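You operate a simulated robot arm through the tools that you are given. There is no shell and no other tool.

You are at the controls of a simulated robot arm. One attempt, no reset.

Task
Fit the spacer that the chart gives for a pad and roll the insole through the roller press.
Fine: old spacer into the rack; crank the bed back out.

The check looks at the end state, three seconds after you hand in, the way a careful person would. Anything else that was tipped, shoved, dropped, spilled or broken makes it a failure.

Robot
A 7-joint arm with a two-finger parallel gripper, fixed in place. Base frame: the origin is at the foot of the arm, x ahead of it, y to its left, z up. Units: cm, rad, N and s.
Its first joint turns from -2.897 to 2.897 rad. Payload 3.43 kg.
The TCP is the grasp point between the finger pads, 3 cm short of the fingertips. In the tool frame z runs along the fingers and y along their closing line. The gripper opens to 9.4 cm. The fingers are 2.8 cm wide and 1 cm thick; the gripper's body (5 by 9.6 cm) begins 5.5 cm behind the TCP.
Orientation is that of the tool frame in the base frame, as [roll, pitch, yaw] about the fixed x, y, z axes, in that order (R = Rz(yaw) Ry(pitch) Rx(roll)). With the fingers straight down and closing along the base's y, the tool's x points along the base's -x, its y along +y and its z along -z.

Tools
- The arm moves only by the tool send_rows. Its argument "rows" is a list of rows, each a list of 3 entries, a list of its own where there are three numbers: the shift along the base's x, y, z in m, then the turn, a rotation vector about the base's x, y, z in rad, then the finger opening in m, from 0 to 0.094. In form: [[[tx, ty, tz], [rx, ry, rz], hand], ...]. A call has 1 to 20 rows; each row shifts and turns the commanded pose from where the row before left it. Each row takes 0.2 s and may step no farther than 5 cm and 0.15 rad from the row before; otherwise, or with a gripper value out of range, the whole call is refused. Where a pose cannot be reached the arm comes as near as it can. A force on the tool above 90 N (or 10 N above the force at the start of the call, whichever is more), or a blocked arm, ends the call early, and 0.2 s more pass. Each finger travels about 4.5 cm/s and halts on what it meets, pressing with about 35 N; the grip force reading is that of the motor and also rises with nothing between the fingers. The clock runs only during rows and for 0.2 s after the last one: add rows that do not move to give the fingers time. It gives the time, the measured TCP pose, the force on the tool (base axes), the opening and the grip force at its end, in the units of the frame above (readings bear some noise), with the torque about the TCP (base axes, N m) and any sound that the robot's microphone picked up.
- Cameras (640 x 400 px; columns grow to the right, rows downward): "scene" is fixed at [21.94, -50.24, 159.01]; the picture's right is [0.80, -0.60, 0.00], its down [-0.22, -0.29, -0.93] and it looks along [0.56, 0.75, -0.37] (base axes); focal length 330 px, centre (320, 200). "wrist" rides on the gripper at [7.6, 1.4, -10.3] in the tool frame; the picture's right is [-0.18, 0.98, 0.00], its down [-0.75, -0.14, -0.64] and it looks along [-0.63, -0.12, 0.77] (tool axes); focal length 243 px, centre (320, 200). There is no depth. A picture from a camera that has moved, and an enlarged one, comes with that camera's place and axes in the base frame and with its lens.
- get_image(camera): a new picture of that camera. It takes no simulated time.
- zoom(camera, box): a new picture of the part [left, top, right, bottom] of that camera's present view, enlarged. It takes no simulated time.
- finish_job(): hands the job in; it is judged then, once.

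Places have to be worked out from the pictures, the camera data and where the tool is seen. Open the gripper and draw the arm clear of the work before you hand the job in, unless the task says otherwise.

The tools are called after "Request:" by a JSON object that holds its "method" and its "body". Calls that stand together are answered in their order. send_rows: Moves the arm, as the interface text tells. Its arguments: {"type":"object","properties":{"rows":{"type":"array"}},"required":["rows"]} The other tools are called the same way: get_image (camera) takes a picture; zoom (camera, box) takes an enlarged picture of a part of a camera's view; finish_job () hands the job in.

At the start:

```text
clock: 0.0
tool_pos: [66.62, 2.42, 142.97]
ee_rot: [-3.141, -0.001, 3.141]
wrist_force: [-0.3, 0.0, 0.7]
moment: [0.0, 0.0, -0.02]
opening: 9.42
grasp_force: 0.2
```

scene: 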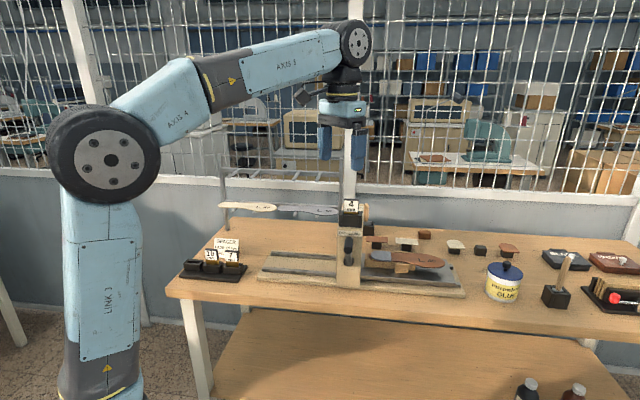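
wrist: 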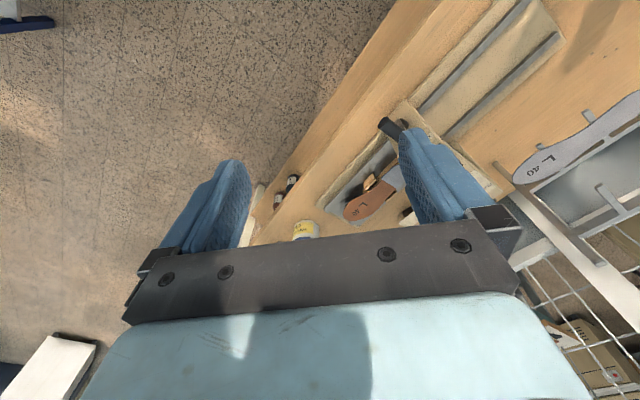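

I'll start by looking closely at the scene: the press, the rack, the chart, and the spacers.

Request:
{"method": "zoom", "body": {"camera": "scene", "box": [170, 220, 270, 290]}}

Request:
{"method": "zoom", "body": {"camera": "scene", "box": [300, 180, 480, 300]}}

Request:
{"method": "zoom", "body": {"camera": "scene", "box": [310, 190, 400, 250]}}

Request:
{"method": "zoom", "body": {"camera": "scene", "box": [200, 190, 360, 300]}}

Request:
{"method": "zoom", "body": {"camera": "scene", "box": [440, 220, 640, 320]}}

```text
5.71 times, centred on (220, 255) of scene
camera zoom: at [21.94, -50.24, 159.01], right [0.8, -0.6, 0.0], down [-0.22, -0.29, -0.93], along [0.56, 0.75, -0.37], focal length 1883 px, centre (891, -114)
```

zoom: 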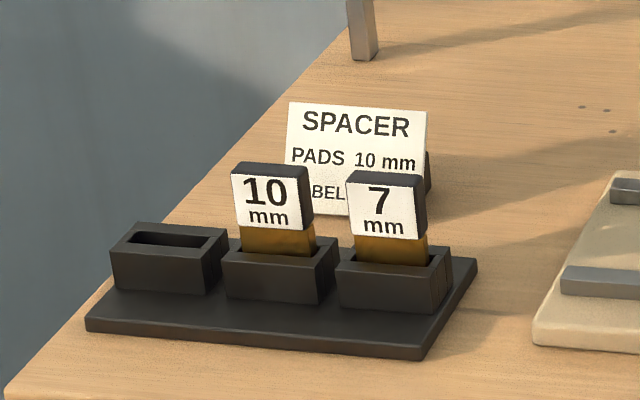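

```text
3.33 times, centred on (390, 240) of scene
camera zoom: at [21.94, -50.24, 159.01], right [0.8, -0.6, 0.0], down [-0.22, -0.29, -0.93], along [0.56, 0.75, -0.37], focal length 1098 px, centre (87, 67)
```

zoom: 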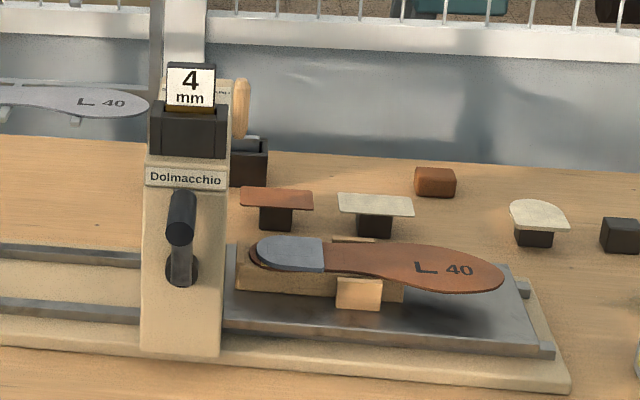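

```text
6.67 times, centred on (355, 220) of scene
camera zoom: at [21.94, -50.24, 159.01], right [0.8, -0.6, 0.0], down [-0.22, -0.29, -0.93], along [0.56, 0.75, -0.37], focal length 2197 px, centre (87, 67)
```

zoom: 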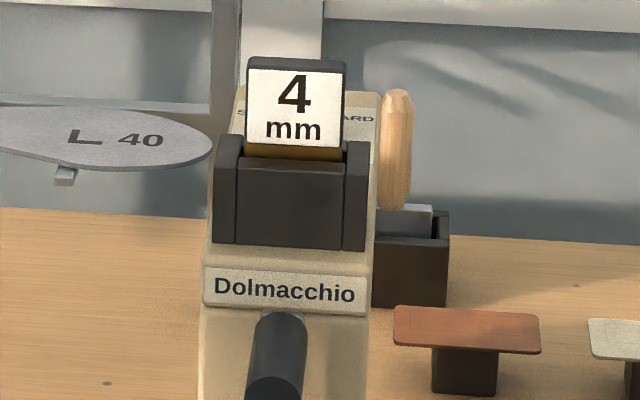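

```text
3.64 times, centred on (280, 245) of scene
camera zoom: at [21.94, -50.24, 159.01], right [0.8, -0.6, 0.0], down [-0.22, -0.29, -0.93], along [0.56, 0.75, -0.37], focal length 1198 px, centre (466, 36)
```

zoom: 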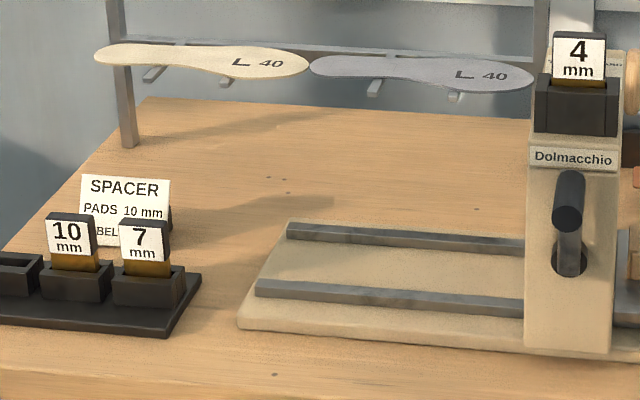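

```text
3.20 times, centred on (540, 270) of scene
camera zoom: at [21.94, -50.24, 159.01], right [0.8, -0.6, 0.0], down [-0.22, -0.29, -0.93], along [0.56, 0.75, -0.37], focal length 1054 px, centre (-384, -24)
```

zoom: 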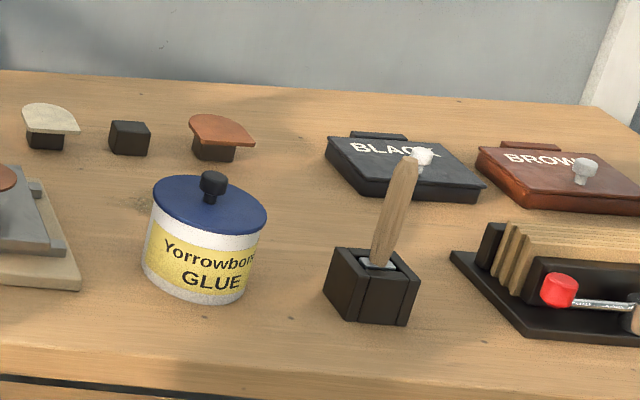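

The chart seems to read "PADS 10 mm", and the press currently holds 4 mm. The table runs diagonally at about 45°, so I'll turn and tilt the wrist camera to look at the rack and chart from the robot's side, staying high above everything.

Request:
{"method": "send_rows", "body": {"rows": [[[-0.0222, 0.0313, -0.0125], [0, 0, 0.1309], 0.094], [[-0.0222, 0.0313, -0.0125], [0, 0, 0.1309], 0.094], [[-0.0222, 0.0313, -0.0125], [0, 0, 0.1309], 0.094], [[-0.0222, 0.0313, -0.0125], [0, 0, 0.1309], 0.094], [[-0.0222, 0.0313, -0.0125], [0, 0, 0.1309], 0.094], [[-0.0222, 0.0313, -0.0125], [0, 0, 0.1309], 0.094], [[-0.0222, 0.0313, -0.0125], [0.0943, -0.0943, 0], 0.094], [[-0.0222, 0.0313, -0.0125], [0.0943, -0.0943, 0], 0.094], [[-0.0222, 0.0313, -0.0125], [0.0943, -0.0943, 0], 0.094], [[-0.0222, 0.0313, -0.0125], [0, 0, 0], 0.094], [[-0.0222, 0.0313, -0.0125], [0, 0, 0], 0.094], [[-0.0222, 0.0313, -0.0125], [0, 0, 0], 0.094]]}}

Request:
{"method": "get_image", "body": {"camera": "wrist"}}

Request:
{"method": "get_image", "body": {"camera": "scene"}}

```text
clock: 2.6
tool_pos: [39.97, 40.02, 128.07]
ee_rot: [-3.141, 0.403, -2.355]
wrist_force: [-0.3, -0.2, 0.5]
moment: [-0.01, -0.02, 0.01]
opening: 9.37
grasp_force: 0.0
```

```text
taken
camera wrist: at [31.15, 33.28, 134.52], right [-0.57, 0.81, 0.07], down [0.41, 0.21, 0.89], along [0.71, 0.54, -0.46], focal length 243 px, centre (320, 200)
```

wrist: 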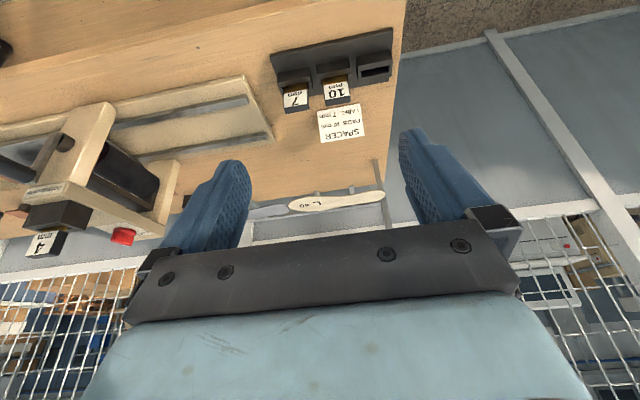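

```text
taken
```

scene: 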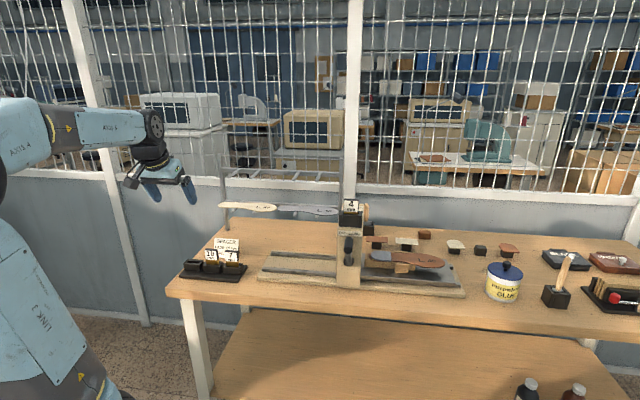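

The wrist camera now sees the whole rack, chart and press (image upside down). I'll enlarge them to read the chart and inspect the press.

Request:
{"method": "zoom", "body": {"camera": "wrist", "box": [260, 20, 420, 150]}}

Request:
{"method": "zoom", "body": {"camera": "wrist", "box": [310, 95, 375, 150]}}

Request:
{"method": "zoom", "body": {"camera": "wrist", "box": [0, 80, 280, 270]}}

Request:
{"method": "zoom", "body": {"camera": "scene", "box": [205, 230, 250, 265]}}

```text
3.08 times, centred on (340, 85) of wrist
camera zoom: at [31.15, 33.28, 134.52], right [-0.57, 0.81, 0.07], down [0.41, 0.21, 0.89], along [0.71, 0.54, -0.46], focal length 746 px, centre (258, 554)
```

zoom: 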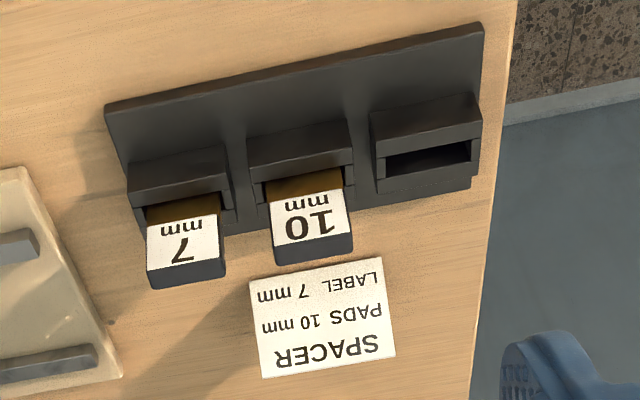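

```text
7.27 times, centred on (342, 122) of wrist
camera zoom: at [31.15, 33.28, 134.52], right [-0.57, 0.81, 0.07], down [0.41, 0.21, 0.89], along [0.71, 0.54, -0.46], focal length 1764 px, centre (156, 764)
```

zoom: 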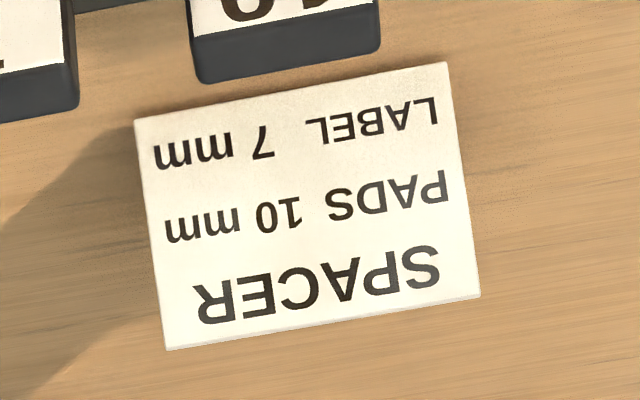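

```text
2.11 times, centred on (140, 175) of wrist
camera zoom: at [31.15, 33.28, 134.52], right [-0.57, 0.81, 0.07], down [0.41, 0.21, 0.89], along [0.71, 0.54, -0.46], focal length 511 px, centre (699, 253)
```

zoom: 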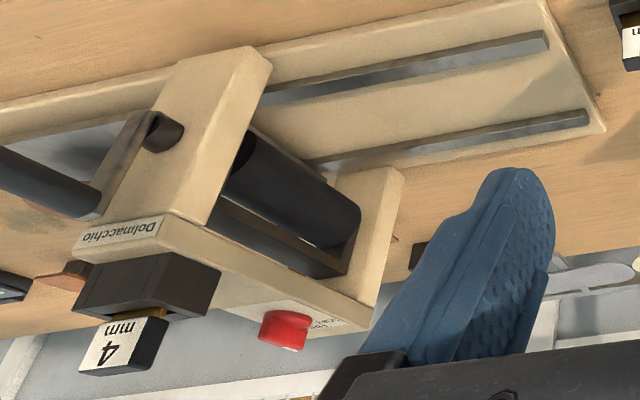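

```text
11.43 times, centred on (228, 248) of scene
camera zoom: at [21.94, -50.24, 159.01], right [0.8, -0.6, 0.0], down [-0.22, -0.29, -0.93], along [0.56, 0.75, -0.37], focal length 3766 px, centre (1377, -343)
```

zoom: 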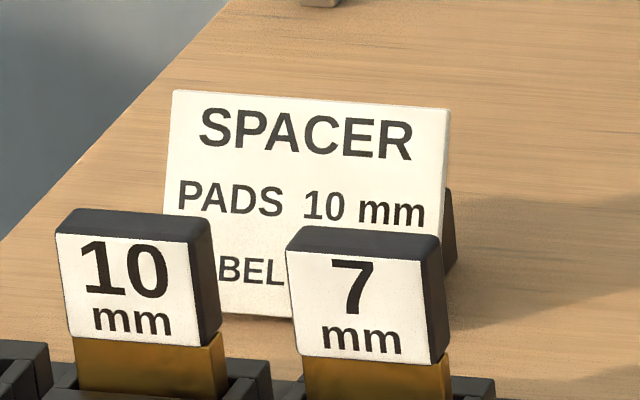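

The chart is confirmed: PADS 10 mm, LABEL 7 mm. I make the 4 mm spacer in the press about (86.4, 20.1, 119.5), the 10 mm one in the rack about (52.0, 54.9, 97.5), and the empty slot about (46.7, 60.3). Next I'll take the camera over to inspect the press, its red knob and the crank.

Request:
{"method": "send_rows", "body": {"rows": [[[0.0335, -0.0315, 0.007], [0, 0, 0], 0.094], [[0.0335, -0.0315, 0.007], [0, 0, 0], 0.094], [[0.0335, -0.0315, 0.007], [0, 0, 0], 0.094], [[0.0335, -0.0315, 0.007], [0, 0, 0], 0.094], [[0.0335, -0.0315, 0.007], [0, 0, 0], 0.094], [[0.0335, -0.0315, 0.007], [0, 0, 0], 0.094], [[0.0335, -0.0315, 0.007], [0, 0, 0], 0.094], [[0.0335, -0.0315, 0.007], [0, 0, 0], 0.094], [[0.0335, -0.0315, 0.007], [0, 0, 0], 0.094], [[0.0335, -0.0315, 0.007], [0, 0, 0], 0.094]]}}

Request:
{"method": "get_image", "body": {"camera": "wrist"}}

Request:
{"method": "zoom", "body": {"camera": "wrist", "box": [180, 40, 460, 240]}}

```text
clock: 4.8
tool_pos: [73.55, 8.37, 135.06]
ee_rot: [3.139, 0.399, -2.355]
wrist_force: [-1.3, 0.2, 1.9]
moment: [-0.03, -0.02, -0.02]
opening: 9.39
grasp_force: 0.0
```

```text
taken
camera wrist: at [64.76, 1.73, 141.63], right [-0.58, 0.81, 0.07], down [0.41, 0.21, 0.88], along [0.71, 0.54, -0.46], focal length 243 px, centre (320, 200)
```

wrist: 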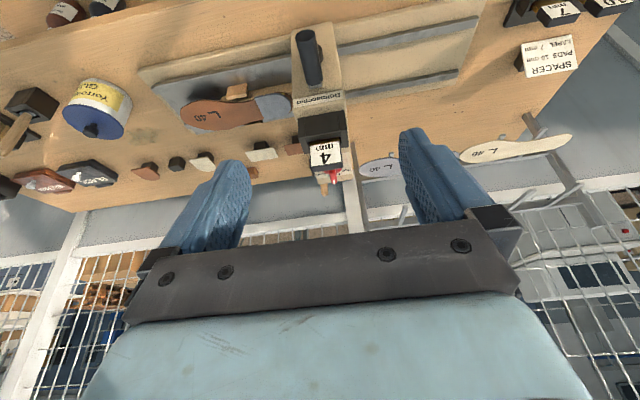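

```text
2.00 times, centred on (320, 140) of wrist
camera zoom: at [64.76, 1.73, 141.63], right [-0.58, 0.81, 0.07], down [0.41, 0.21, 0.88], along [0.71, 0.54, -0.46], focal length 485 px, centre (320, 320)
```

zoom: 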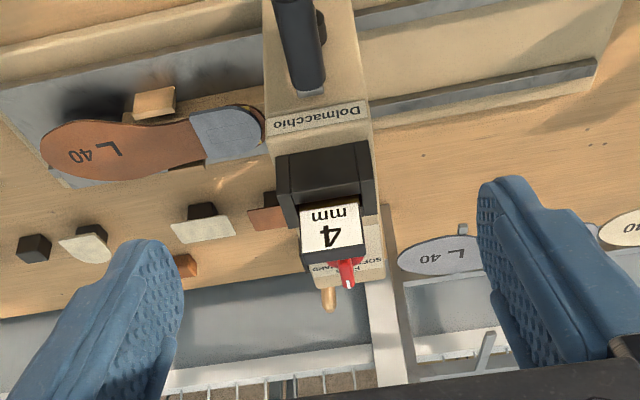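

There's a red dial with a pointer on top of the press, maybe a pressure setting. I'll look from directly above to see the dial and the spacer slot.

Request:
{"method": "send_rows", "body": {"rows": [[[0.03, 0.0268, 0.0125], [-0.0943, 0.0943, 0], 0.094], [[0.03, 0.0268, 0.0125], [-0.0943, 0.0943, 0], 0.094], [[0.03, 0.0268, 0.0125], [-0.0943, 0.0943, 0], 0.094], [[0.03, 0.0268, 0.0125], [0, 0, 0], 0.094]]}}

Request:
{"method": "get_image", "body": {"camera": "wrist"}}

Request:
{"method": "zoom", "body": {"camera": "wrist", "box": [220, 60, 420, 220]}}

```text
clock: 5.8
tool_pos: [84.63, 18.52, 139.73]
ee_rot: [-3.14, -0.001, -2.358]
wrist_force: [-0.5, 0.0, 2.2]
moment: [0.0, -0.02, 0.01]
opening: 9.43
grasp_force: 0.0
out of reach, approached as far as the arm can: row 4
```

```text
taken
camera wrist: at [78.19, 14.08, 150.08], right [-0.56, 0.83, 0.0], down [0.63, 0.43, 0.64], along [0.53, 0.36, -0.77], focal length 243 px, centre (320, 200)
```

wrist: 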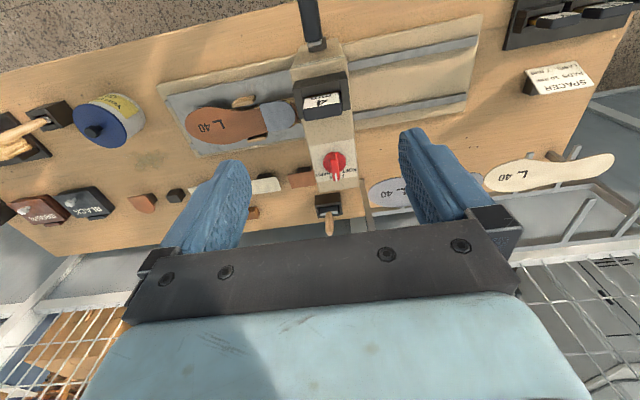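

```text
2.50 times, centred on (320, 140) of wrist
camera zoom: at [78.19, 14.08, 150.08], right [-0.56, 0.83, 0.0], down [0.63, 0.43, 0.64], along [0.53, 0.36, -0.77], focal length 606 px, centre (320, 350)
```

zoom: 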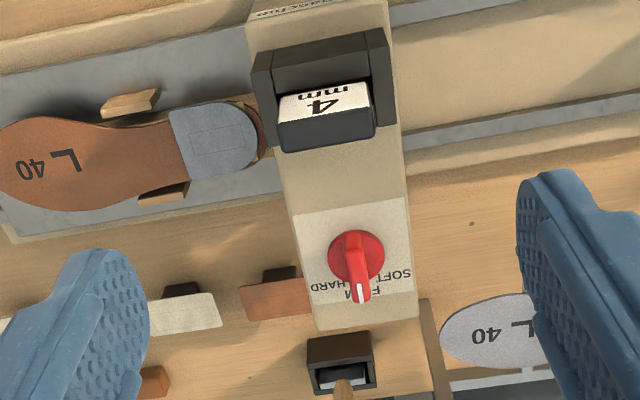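

The dial reads SOFT/FIRM/HARD and sits on FIRM. The task doesn't mention it, so I'll leave it alone. Now I'll zoom in on the crank to measure it.

Request:
{"method": "get_image", "body": {"camera": "scene"}}

Request:
{"method": "zoom", "body": {"camera": "scene", "box": [320, 195, 380, 300]}}

Request:
{"method": "zoom", "body": {"camera": "wrist", "box": [270, 0, 370, 62]}}

Request:
{"method": "zoom", "body": {"camera": "wrist", "box": [140, 60, 330, 180]}}

```text
taken
```

scene: 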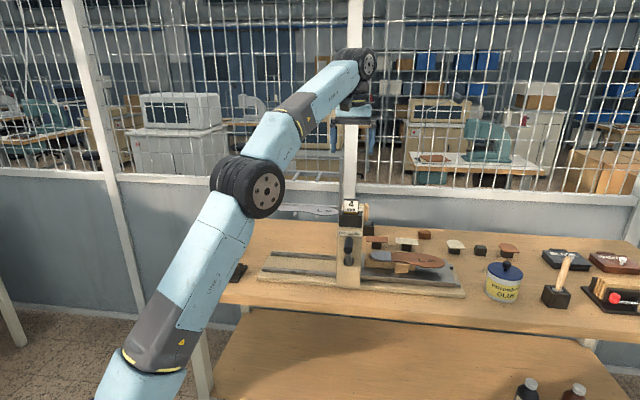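

```text
3.81 times, centred on (350, 248) of scene
camera zoom: at [21.94, -50.24, 159.01], right [0.8, -0.6, 0.0], down [-0.22, -0.29, -0.93], along [0.56, 0.75, -0.37], focal length 1255 px, centre (206, 19)
```

zoom: 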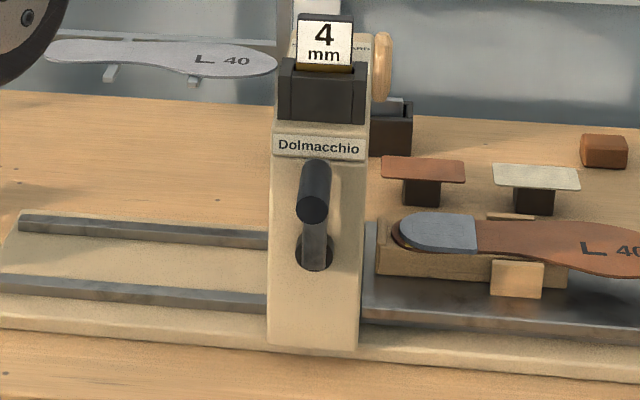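

```text
6.40 times, centred on (320, 31) of wrist
camera zoom: at [78.19, 14.08, 150.08], right [-0.56, 0.83, 0.0], down [0.63, 0.43, 0.64], along [0.53, 0.36, -0.77], focal length 1553 px, centre (320, 1282)
```

zoom: 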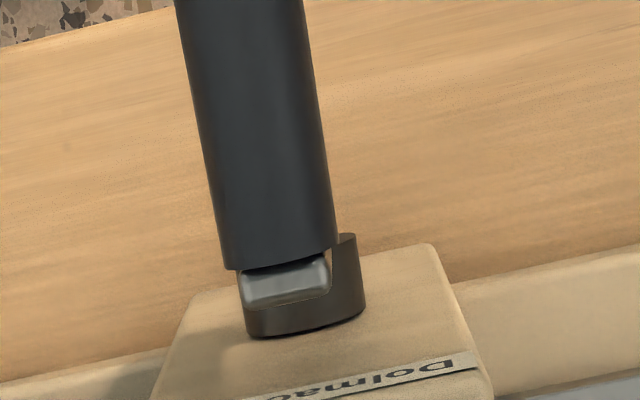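

```text
3.33 times, centred on (235, 120) of wrist
camera zoom: at [78.19, 14.08, 150.08], right [-0.56, 0.83, 0.0], down [0.63, 0.43, 0.64], along [0.53, 0.36, -0.77], focal length 809 px, centre (603, 467)
```

zoom: 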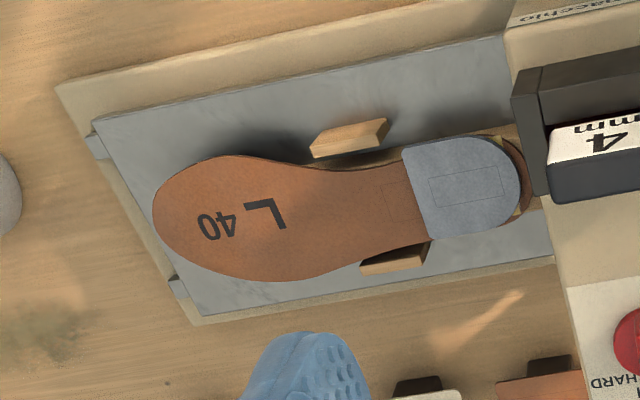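

The crank arm points straight up, with the hub near z≈102 and the knob near z≈110 projecting toward the robot. I'll take the old spacer first, so I'm turning the gripper -90° to close front-to-back and coming down to about 130 cm above the press spacer to measure it.

Request:
{"method": "send_rows", "body": {"rows": [[[0, 0, -0.01], [0, 0, -0.1428], 0.06], [[0, 0, -0.01], [0, 0, -0.1428], 0.06], [[0, 0, -0.01], [0, 0, -0.1428], 0.06], [[0, 0, -0.01], [0, 0, -0.1428], 0.06], [[0, 0, -0.01], [0, 0, -0.1428], 0.06], [[0, 0, -0.01], [0, 0, -0.1428], 0.06], [[0, 0, -0.01], [0, 0, -0.1428], 0.06], [[0, 0, -0.01], [0, 0, -0.1428], 0.06], [[0, 0, -0.01], [0, 0, -0.1428], 0.06], [[0, 0, -0.01], [0, 0, -0.1428], 0.06], [[0, 0, 0], [0, 0, -0.1428], 0.06], [[0, 0, 0], [0, 0, 0], 0.06]]}}

Request:
{"method": "get_image", "body": {"camera": "wrist"}}

Request:
{"method": "zoom", "body": {"camera": "scene", "box": [300, 140, 410, 250]}}

```text
clock: 8.4
tool_pos: [84.68, 18.51, 129.63]
ee_rot: [-3.14, 0.0, 2.354]
wrist_force: [-0.3, 0.6, 0.5]
moment: [0.02, -0.01, -0.02]
opening: 6.02
grasp_force: 0.0
```

```text
taken
camera wrist: at [80.34, 24.88, 139.92], right [0.83, 0.56, 0.0], down [0.43, -0.63, 0.64], along [0.36, -0.53, -0.77], focal length 243 px, centre (320, 200)
```

wrist: 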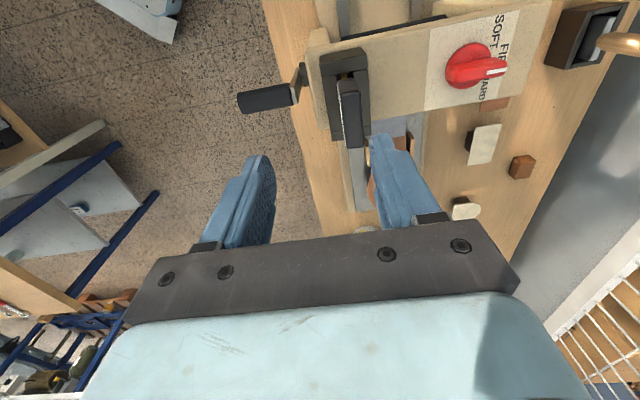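

```text
3.64 times, centred on (355, 195) of scene
camera zoom: at [21.94, -50.24, 159.01], right [0.8, -0.6, 0.0], down [-0.22, -0.29, -0.93], along [0.56, 0.75, -0.37], focal length 1198 px, centre (193, 218)
```

zoom: 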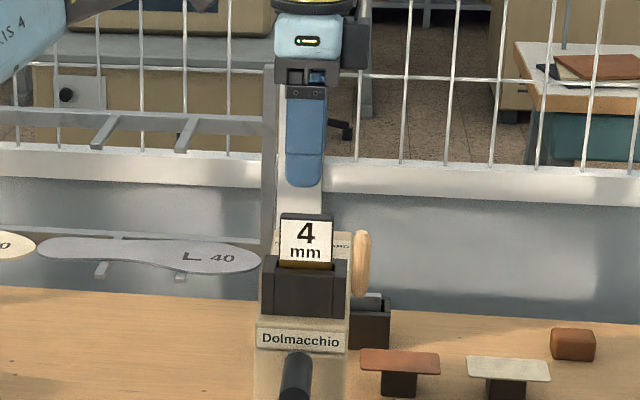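

Request:
{"method": "zoom", "body": {"camera": "wrist", "box": [280, 30, 440, 160]}}

```text
3.08 times, centred on (360, 95) of wrist
camera zoom: at [80.34, 24.88, 139.92], right [0.83, 0.56, 0.0], down [0.43, -0.63, 0.64], along [0.36, -0.53, -0.77], focal length 746 px, centre (197, 523)
```

zoom: 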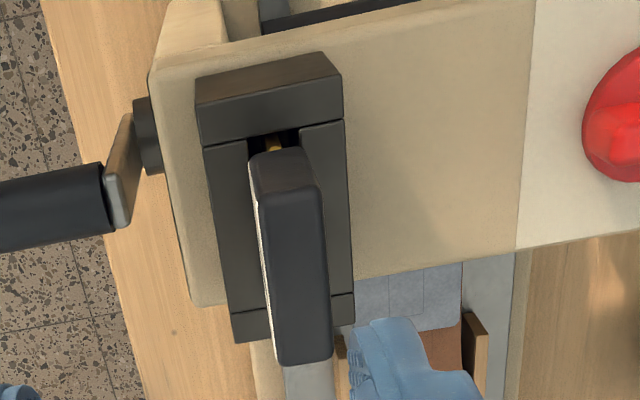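

Measured top centre of the 4 mm spacer is about (86.4, 20.2), top z≈121.7, about 1.5 cm thick, with the holder rim near z≈117. I'll align above it, come partway down, and check the alignment.

Request:
{"method": "send_rows", "body": {"rows": [[[0.0087, 0.0086, 0], [0, 0, 0], 0.05], [[0.0086, 0.0085, 0], [0, 0, 0], 0.05], [[0, 0, -0.015], [0, 0, 0], 0.05], [[0, 0, -0.015], [0, 0, 0], 0.05], [[0, 0, 0], [0, 0, 0], 0.05]]}}

Request:
{"method": "get_image", "body": {"camera": "wrist"}}

Request:
{"method": "zoom", "body": {"camera": "wrist", "box": [230, 60, 430, 200]}}

Request:
{"method": "zoom", "body": {"camera": "scene", "box": [310, 160, 400, 230]}}

```text
clock: 9.6
tool_pos: [86.35, 20.22, 126.53]
ee_rot: [-3.141, 0.0, 2.358]
wrist_force: [-0.3, 0.3, 0.0]
moment: [0.02, 0.0, -0.04]
opening: 4.98
grasp_force: 0.1
```

```text
taken
camera wrist: at [82.03, 26.54, 136.89], right [0.82, 0.57, 0.0], down [0.43, -0.63, 0.64], along [0.36, -0.53, -0.77], focal length 243 px, centre (320, 200)
```

wrist: 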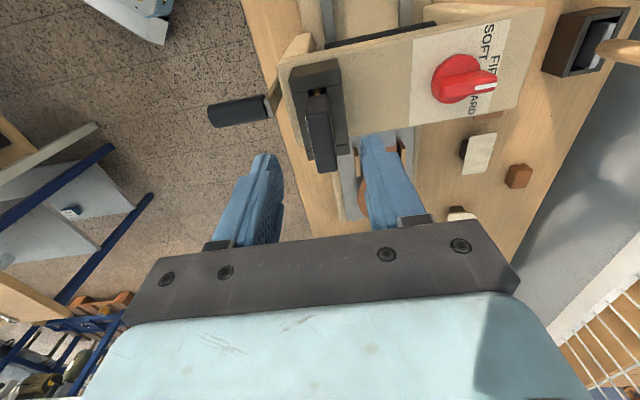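

```text
2.86 times, centred on (330, 130) of wrist
camera zoom: at [82.03, 26.54, 136.89], right [0.82, 0.57, 0.0], down [0.43, -0.63, 0.64], along [0.36, -0.53, -0.77], focal length 693 px, centre (291, 400)
```

zoom: 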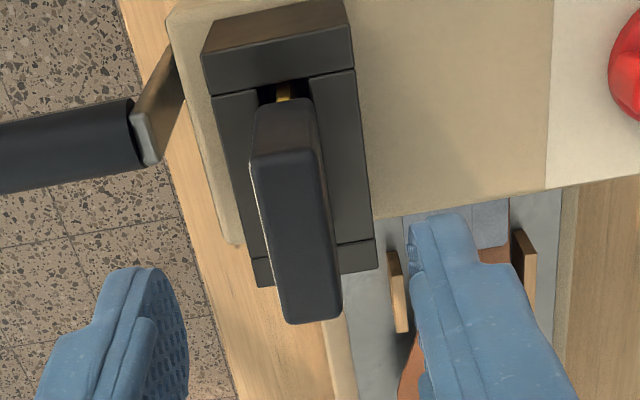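

```text
5.71 times, centred on (355, 195) of scene
camera zoom: at [21.94, -50.24, 159.01], right [0.8, -0.6, 0.0], down [-0.22, -0.29, -0.93], along [0.56, 0.75, -0.37], focal length 1883 px, centre (120, 229)
```

zoom: 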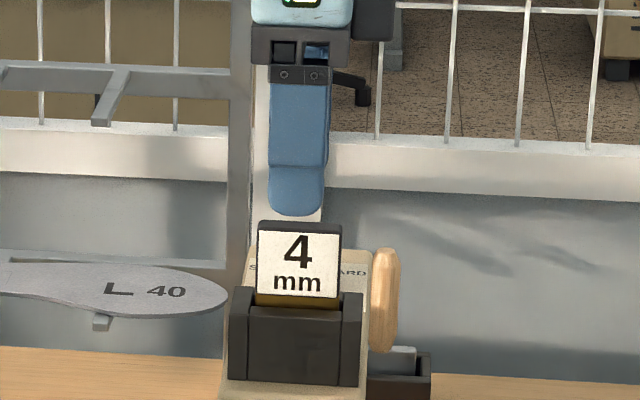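

The gripper is centred over the spacer to within a couple of millimetres. Lowering to z≈121 (tips about 1 cm above the rim) and closing.

Request:
{"method": "send_rows", "body": {"rows": [[[0, 0, -0.02], [0, 0, 0], 0.05], [[0, 0, -0.02], [0, 0, 0], 0.05], [[0, 0, -0.015], [0, 0, 0], 0.05], [[0, 0, 0], [0, 0, 0], 0.05], [[0, 0, 0], [0, 0, 0], 0.005], [[0, 0, 0], [0, 0, 0], 0.005], [[0, 0, 0], [0, 0, 0], 0.005], [[0, 0, 0], [0, 0, 0], 0.005], [[0, 0, 0], [0, 0, 0], 0.005]]}}

Request:
{"method": "zoom", "body": {"camera": "scene", "box": [310, 160, 400, 230]}}

Request:
{"method": "get_image", "body": {"camera": "wrist"}}

```text
clock: 11.6
tool_pos: [86.48, 20.1, 121.24]
ee_rot: [3.141, 0.0, 2.356]
wrist_force: [0.8, -0.1, 0.1]
moment: [0.0, -0.02, -0.01]
opening: 1.96
grasp_force: 34.8
```

```text
5.71 times, centred on (355, 195) of scene
camera zoom: at [21.94, -50.24, 159.01], right [0.8, -0.6, 0.0], down [-0.22, -0.29, -0.93], along [0.56, 0.75, -0.37], focal length 1883 px, centre (120, 229)
```

zoom: 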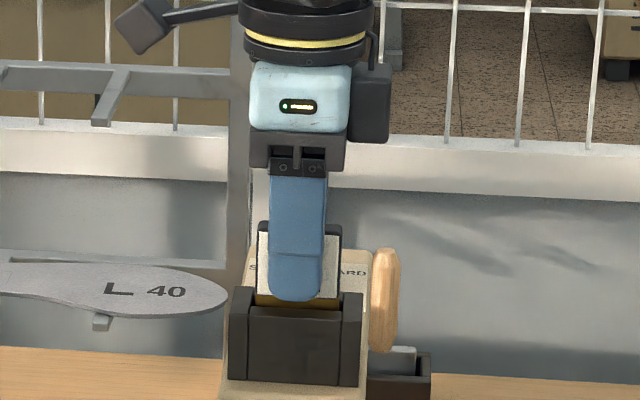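

```text
taken
camera wrist: at [82.08, 26.54, 131.4], right [0.82, 0.57, 0.0], down [0.43, -0.63, 0.64], along [0.36, -0.53, -0.77], focal length 243 px, centre (320, 200)
```

wrist: 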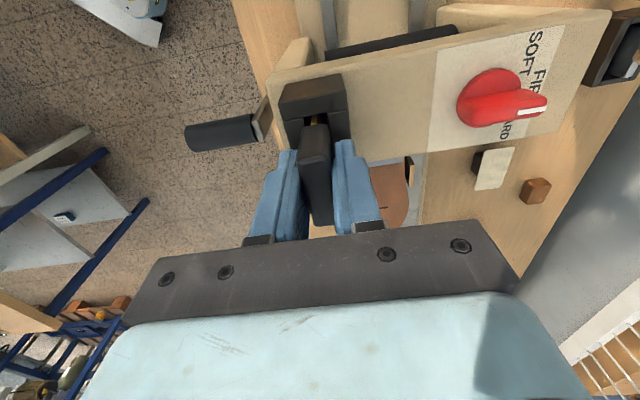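

Gripped (opening 1.96 cm, 35 N). Lifting straight up gently and watching the force.

Request:
{"method": "send_rows", "body": {"rows": [[[0, 0, 0.005], [0, 0, 0], 0.005], [[0, 0, 0.005], [0, 0, 0], 0.005], [[0, 0, 0.01], [0, 0, 0], 0.005], [[0, 0, 0.01], [0, 0, 0], 0.005], [[0, 0, 0.01], [0, 0, 0], 0.005], [[0, 0, 0.01], [0, 0, 0], 0.005], [[0, 0, 0.01], [0, 0, 0], 0.005]]}}

Request:
{"method": "zoom", "body": {"camera": "scene", "box": [310, 140, 400, 230]}}

Request:
{"method": "get_image", "body": {"camera": "wrist"}}

```text
clock: 13.2
tool_pos: [86.39, 20.2, 127.07]
ee_rot: [-3.139, 0.001, 2.356]
wrist_force: [0.7, -0.7, -1.6]
moment: [0.0, 0.03, 0.01]
opening: 1.99
grasp_force: 34.8
```

```text
4.44 times, centred on (355, 185) of scene
camera zoom: at [21.94, -50.24, 159.01], right [0.8, -0.6, 0.0], down [-0.22, -0.29, -0.93], along [0.56, 0.75, -0.37], focal length 1464 px, centre (164, 267)
```

zoom: 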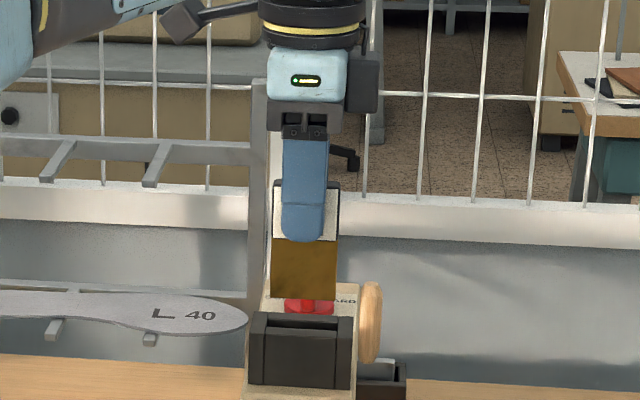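

```text
taken
camera wrist: at [82.05, 26.57, 137.4], right [0.82, 0.57, 0.0], down [0.43, -0.63, 0.64], along [0.36, -0.53, -0.77], focal length 243 px, centre (320, 200)
```

wrist: 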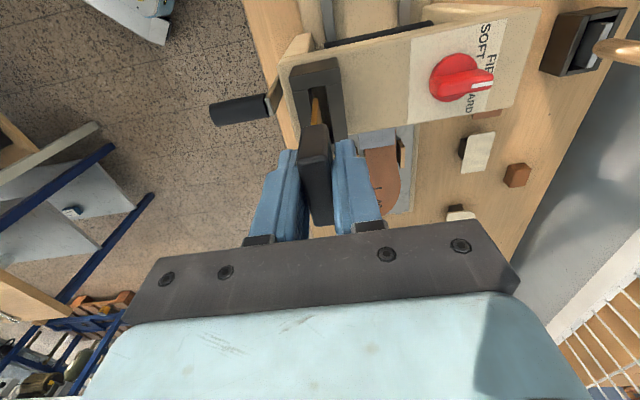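

The spacer is out and clear of the holder. I'll carry it along the table to above the empty left slot, keeping its foot well above everything.

Request:
{"method": "send_rows", "body": {"rows": [[[-0.01, 0.01, 0.01], [0, 0, 0], 0.005], [[-0.018, 0.018, 0], [0, 0, 0], 0.005], [[-0.025, 0.025, 0], [0, 0, 0], 0.005], [[-0.025, 0.025, 0], [0, 0, 0], 0.005], [[-0.025, 0.025, -0.0125], [0, 0, 0], 0.005], [[-0.025, 0.025, -0.0125], [0, 0, 0], 0.005], [[-0.025, 0.025, -0.0125], [0, 0, 0], 0.005], [[-0.025, 0.025, -0.0125], [0, 0, 0], 0.005], [[-0.025, 0.025, -0.0125], [0, 0, 0], 0.005], [[-0.025, 0.025, -0.0125], [0, 0, 0], 0.005], [[-0.025, 0.025, -0.0125], [0, 0, 0], 0.005], [[-0.025, 0.025, -0.0125], [0, 0, 0], 0.005], [[-0.025, 0.025, -0.0125], [0, 0, 0], 0.005], [[-0.025, 0.025, -0.0125], [0, 0, 0], 0.005], [[-0.025, 0.025, -0.0125], [0, 0, 0], 0.005], [[-0.025, 0.025, -0.0125], [0, 0, 0], 0.005], [[-0.014, 0.014, 0], [0, 0, 0], 0.005], [[-0.006, 0.006, 0], [0, 0, 0], 0.005], [[0, 0, 0], [0, 0, 0], 0.005]]}}

Request:
{"method": "get_image", "body": {"camera": "wrist"}}

Request:
{"method": "zoom", "body": {"camera": "scene", "box": [160, 190, 280, 290]}}

```text
clock: 17.2
tool_pos: [46.55, 60.01, 113.09]
ee_rot: [3.14, -0.001, 2.356]
wrist_force: [-0.7, -0.2, -0.3]
moment: [-0.01, -0.01, -0.01]
opening: 1.97
grasp_force: 34.7
```

```text
taken
camera wrist: at [42.2, 66.39, 123.45], right [0.82, 0.57, 0.0], down [0.43, -0.63, 0.64], along [0.36, -0.53, -0.77], focal length 243 px, centre (320, 200)
```

wrist: 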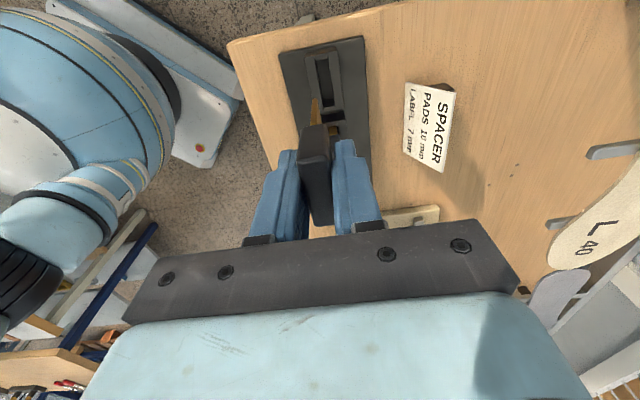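

```text
4.00 times, centred on (220, 240) of scene
camera zoom: at [21.94, -50.24, 159.01], right [0.8, -0.6, 0.0], down [-0.22, -0.29, -0.93], along [0.56, 0.75, -0.37], focal length 1318 px, centre (720, 40)
```

zoom: 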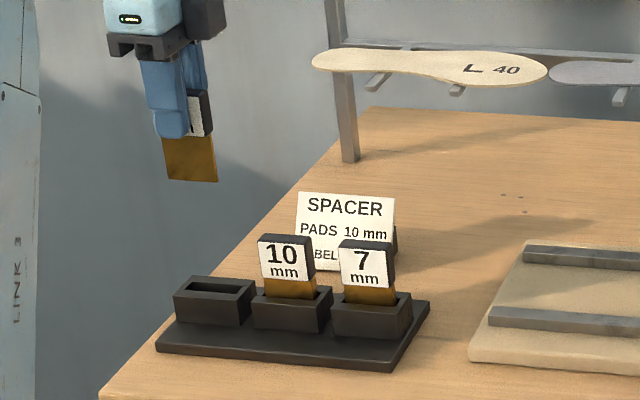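

Request:
{"method": "zoom", "body": {"camera": "wrist", "box": [270, 30, 390, 120]}}

Request:
{"method": "zoom", "body": {"camera": "scene", "box": [190, 240, 250, 290]}}

```text
4.44 times, centred on (330, 75) of wrist
camera zoom: at [42.2, 66.39, 123.45], right [0.82, 0.57, 0.0], down [0.43, -0.63, 0.64], along [0.36, -0.53, -0.77], focal length 1078 px, centre (276, 756)
```

zoom: 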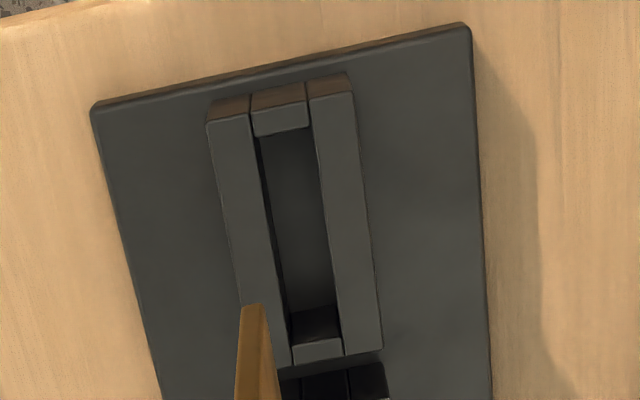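

```text
8.00 times, centred on (220, 265) of scene
camera zoom: at [21.94, -50.24, 159.01], right [0.8, -0.6, 0.0], down [-0.22, -0.29, -0.93], along [0.56, 0.75, -0.37], focal length 2636 px, centre (1120, -320)
```

zoom: 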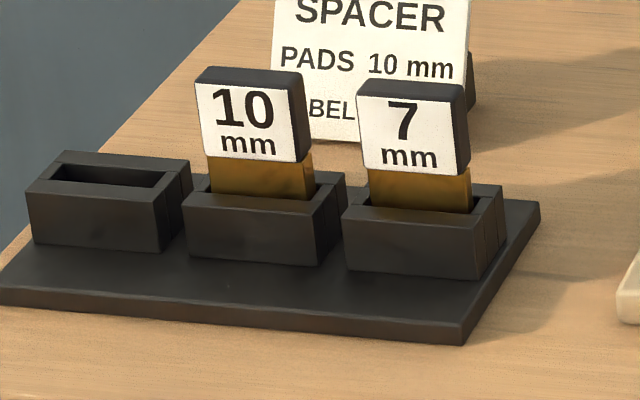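

The slot centre works out to about a=-9.45, b=75.8, so I need roughly a 4 mm shift toward the back. I'll lower until the foot is about 2 cm above the slot and compare visually.

Request:
{"method": "send_rows", "body": {"rows": [[[0.0014, 0.0014, -0.02], [0, 0, 0], 0.005], [[0.0014, 0.0014, -0.02], [0, 0, 0], 0.005], [[0, 0, -0.02], [0, 0, 0], 0.005], [[0, 0, -0.02], [0, 0, 0], 0.005], [[0, 0, -0.01], [0, 0, 0], 0.005], [[0, 0, 0], [0, 0, 0], 0.005]]}}

Request:
{"method": "zoom", "body": {"camera": "wrist", "box": [270, 30, 390, 120]}}

Request:
{"method": "zoom", "body": {"camera": "scene", "box": [170, 230, 240, 280]}}

```text
clock: 18.6
tool_pos: [46.87, 60.36, 104.17]
ee_rot: [-3.141, 0.0, 2.357]
wrist_force: [-0.3, 0.7, -1.4]
moment: [0.01, 0.0, 0.01]
opening: 1.98
grasp_force: 35.1
```

```text
4.44 times, centred on (330, 75) of wrist
camera zoom: at [42.49, 66.63, 114.43], right [0.82, 0.57, 0.0], down [0.43, -0.63, 0.64], along [0.36, -0.53, -0.77], focal length 1078 px, centre (276, 756)
```

zoom: 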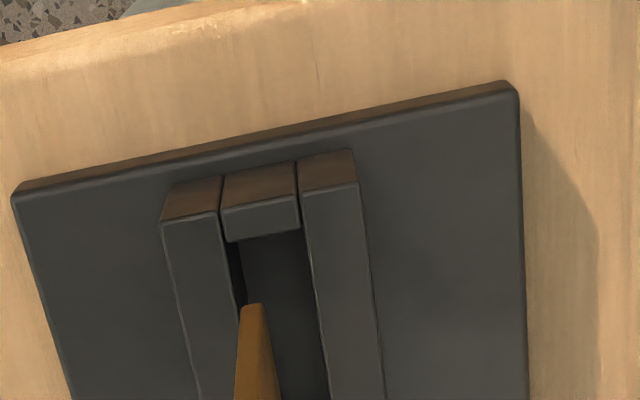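

```text
8.00 times, centred on (205, 255) of scene
camera zoom: at [21.94, -50.24, 159.01], right [0.8, -0.6, 0.0], down [-0.22, -0.29, -0.93], along [0.56, 0.75, -0.37], focal length 2636 px, centre (1240, -240)
```

zoom: 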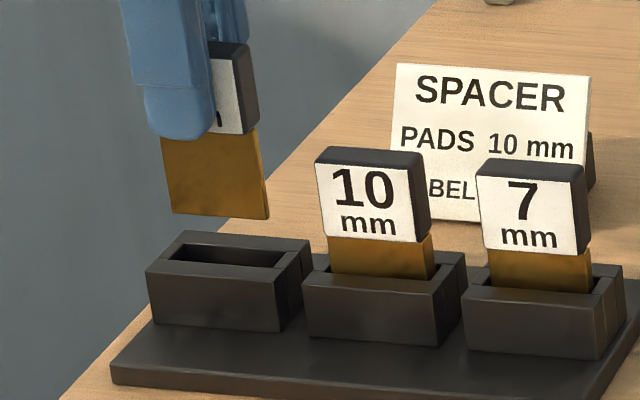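

The slot opening spans roughly b 75.3–76.6, with its centre near a=-9.6. The brass foot centre is near a=-9.25, b=75.7, so I'll shift about -0.3 along a and +0.15 along b, then lower the foot to the mouth of the slot.

Request:
{"method": "send_rows", "body": {"rows": [[[-0.0012, 0.0033, 0], [0, 0, 0], 0.005], [[0, 0, -0.005], [0, 0, 0], 0.005], [[0, 0, -0.005], [0, 0, 0], 0.005], [[0, 0, 0], [0, 0, 0], 0.005]]}}

Request:
{"method": "zoom", "body": {"camera": "wrist", "box": [270, 40, 390, 130]}}

Request:
{"method": "zoom", "body": {"camera": "scene", "box": [175, 235, 225, 275]}}

```text
clock: 19.6
tool_pos: [46.72, 60.75, 103.13]
ee_rot: [-3.141, 0.0, 2.355]
wrist_force: [0.1, 0.3, -1.2]
moment: [0.0, 0.01, -0.01]
opening: 1.97
grasp_force: 35.0
```

```text
4.44 times, centred on (330, 85) of wrist
camera zoom: at [42.4, 67.0, 113.43], right [0.82, 0.57, 0.0], down [0.43, -0.63, 0.64], along [0.36, -0.53, -0.77], focal length 1078 px, centre (276, 711)
```

zoom: 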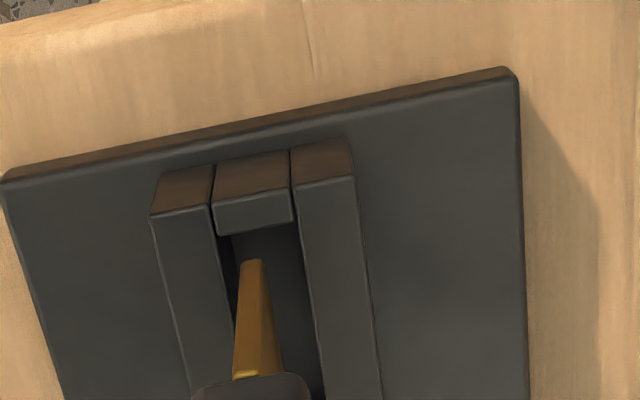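

```text
10.00 times, centred on (200, 255) of scene
camera zoom: at [21.94, -50.24, 159.01], right [0.8, -0.6, 0.0], down [-0.22, -0.29, -0.93], along [0.56, 0.75, -0.37], focal length 3295 px, centre (1520, -350)
```

zoom: 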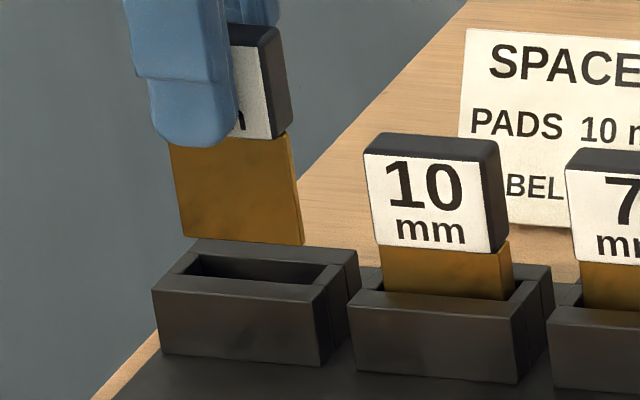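

The foot is now within about 1–2 mm of the slot centre in both directions. Lowering in small steps with a slight 1 mm correction to the back.

Request:
{"method": "send_rows", "body": {"rows": [[[0.0008, 0.0006, 0], [0, 0, 0], 0.005], [[0, 0, -0.005], [0, 0, 0], 0.005], [[0, 0, -0.005], [0, 0, 0], 0.005], [[0, 0, -0.005], [0, 0, 0], 0.005], [[0, 0, 0], [0, 0, 0], 0.005]]}}

Request:
{"method": "zoom", "body": {"camera": "wrist", "box": [270, 40, 390, 130]}}

Request:
{"method": "zoom", "body": {"camera": "scene", "box": [175, 235, 225, 275]}}

```text
clock: 20.8
tool_pos: [46.85, 60.64, 101.63]
ee_rot: [-3.141, 0.0, 2.36]
wrist_force: [0.8, -1.0, -0.6]
moment: [-0.02, 0.0, 0.01]
opening: 1.98
grasp_force: 35.3
```

```text
4.44 times, centred on (330, 85) of wrist
camera zoom: at [42.44, 67.07, 111.93], right [0.82, 0.57, 0.0], down [0.43, -0.63, 0.64], along [0.36, -0.53, -0.77], focal length 1078 px, centre (276, 711)
```

zoom: 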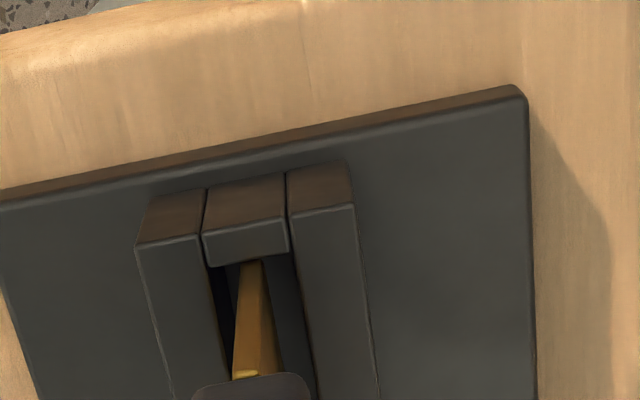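

```text
10.00 times, centred on (200, 255) of scene
camera zoom: at [21.94, -50.24, 159.01], right [0.8, -0.6, 0.0], down [-0.22, -0.29, -0.93], along [0.56, 0.75, -0.37], focal length 3295 px, centre (1520, -350)
```

zoom: 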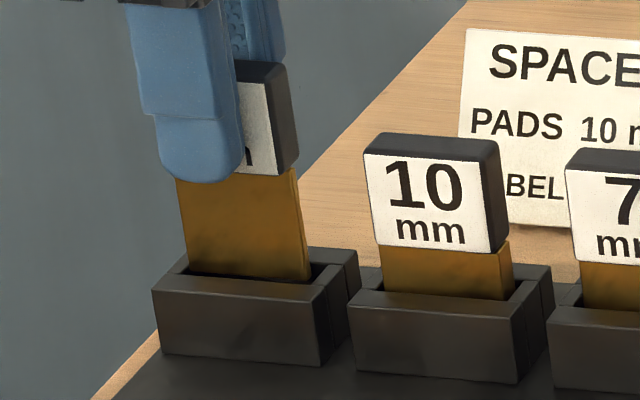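

The foot has entered the slot cleanly with almost no force. Continuing down about 2.2 cm.

Request:
{"method": "send_rows", "body": {"rows": [[[0, 0, -0.005], [0, 0, 0], 0.005], [[0, 0, -0.005], [0, 0, 0], 0.005], [[0, 0, -0.005], [0, 0, 0], 0.005], [[0, 0, -0.005], [0, 0, 0], 0.005], [[0, 0, 0], [0, 0, 0], 0.005]]}}

Request:
{"method": "zoom", "body": {"camera": "scene", "box": [175, 235, 225, 275]}}

```text
clock: 22.0
tool_pos: [46.88, 60.68, 99.68]
ee_rot: [3.141, -0.001, 2.355]
wrist_force: [0.0, 1.1, -0.7]
moment: [0.03, 0.0, -0.03]
opening: 2.0
grasp_force: 34.7
```

```text
10.00 times, centred on (200, 255) of scene
camera zoom: at [21.94, -50.24, 159.01], right [0.8, -0.6, 0.0], down [-0.22, -0.29, -0.93], along [0.56, 0.75, -0.37], focal length 3295 px, centre (1520, -350)
```

zoom: 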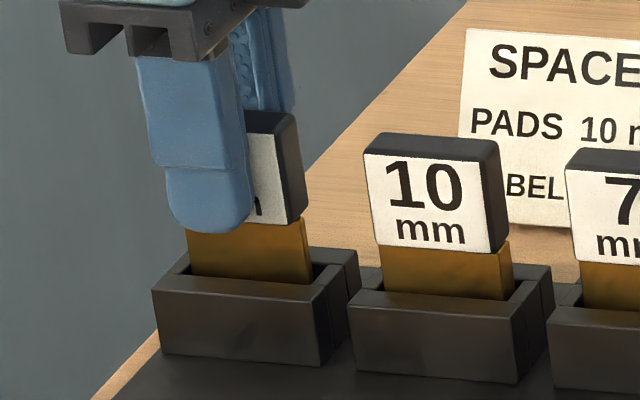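

No contact yet; lowering in 1–2 mm steps until it seats.

Request:
{"method": "send_rows", "body": {"rows": [[[0, 0, -0.002], [0, 0, 0], 0.005], [[0, 0, -0.002], [0, 0, 0], 0.005], [[0, 0, 0], [0, 0, 0], 0.005]]}}

```text
clock: 22.8
tool_pos: [46.79, 60.7, 99.16]
ee_rot: [-3.141, -0.001, 2.356]
wrist_force: [0.7, -0.3, -1.0]
moment: [-0.02, 0.0, 0.03]
opening: 1.98
grasp_force: 35.4
```

Request:
{"method": "send_rows", "body": {"rows": [[[0, 0, -0.002], [0, 0, 0], 0.005], [[0, 0, -0.002], [0, 0, 0], 0.005], [[0, 0, 0], [0, 0, 0], 0.005]]}}

Request:
{"method": "zoom", "body": {"camera": "scene", "box": [175, 235, 225, 275]}}

```text
clock: 23.6
tool_pos: [46.86, 60.57, 99.1]
ee_rot: [3.14, -0.001, 2.356]
wrist_force: [0.9, -1.2, 32.7]
moment: [-0.17, -0.14, 0.0]
opening: 2.0
grasp_force: 34.6
```

```text
10.00 times, centred on (200, 255) of scene
camera zoom: at [21.94, -50.24, 159.01], right [0.8, -0.6, 0.0], down [-0.22, -0.29, -0.93], along [0.56, 0.75, -0.37], focal length 3295 px, centre (1520, -350)
```

zoom: 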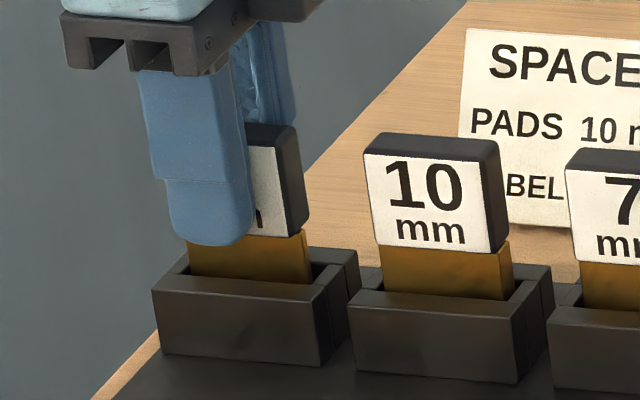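

Seated (33 N upward, z=99.1, matching the neighbouring spacers). Relieving the pressure, opening, and rising clear.

Request:
{"method": "send_rows", "body": {"rows": [[[0, 0, 0.003], [0, 0, 0], 0.005], [[0, 0, 0], [0, 0, 0], 0.05], [[0, 0, 0], [0, 0, 0], 0.05], [[0, 0, 0], [0, 0, 0], 0.05], [[0, 0, 0], [0, 0, 0], 0.05], [[0, 0, 0.02], [0, 0, 0], 0.05], [[0, 0, 0.03], [0, 0, 0], 0.05], [[0, 0, 0.03], [0, 0, 0], 0.05], [[0, 0, 0.03], [0, 0, 0], 0.05], [[0, 0, 0], [0, 0, 0], 0.05]]}}

Request:
{"method": "zoom", "body": {"camera": "scene", "box": [175, 220, 255, 290]}}

Request:
{"method": "get_image", "body": {"camera": "wrist"}}

Request:
{"method": "zoom", "body": {"camera": "wrist", "box": [230, 20, 410, 200]}}

```text
clock: 25.8
tool_pos: [46.78, 60.57, 110.13]
ee_rot: [-3.141, 0.001, 2.357]
wrist_force: [-0.7, 0.4, -0.1]
moment: [0.0, -0.03, 0.02]
opening: 5.01
grasp_force: 0.1
```

```text
5.71 times, centred on (215, 255) of scene
camera zoom: at [21.94, -50.24, 159.01], right [0.8, -0.6, 0.0], down [-0.22, -0.29, -0.93], along [0.56, 0.75, -0.37], focal length 1883 px, centre (920, -114)
```

zoom: 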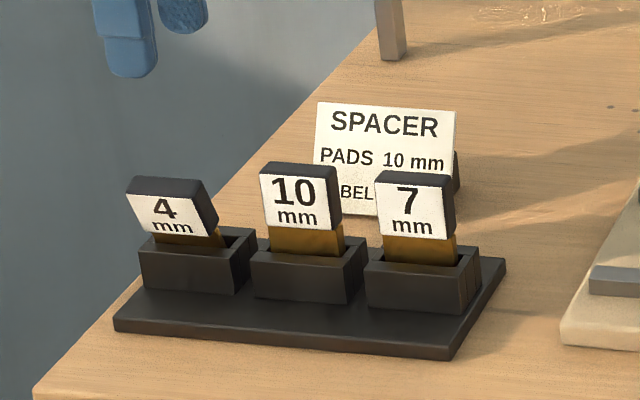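

```text
taken
camera wrist: at [42.4, 66.99, 120.51], right [0.82, 0.57, 0.0], down [0.43, -0.63, 0.64], along [0.36, -0.53, -0.77], focal length 243 px, centre (320, 200)
```

wrist: 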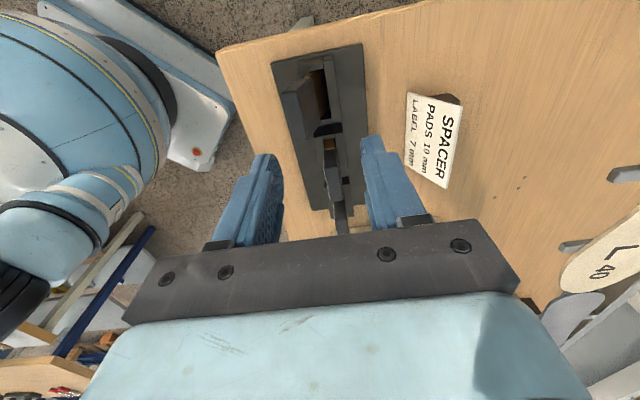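

```text
2.22 times, centred on (320, 110) of wrist
camera zoom: at [42.4, 66.99, 120.51], right [0.82, 0.57, 0.0], down [0.43, -0.63, 0.64], along [0.36, -0.53, -0.77], focal length 539 px, centre (320, 400)
```

zoom: 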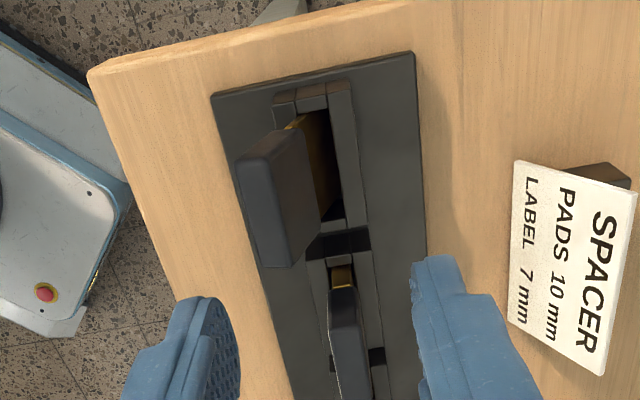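

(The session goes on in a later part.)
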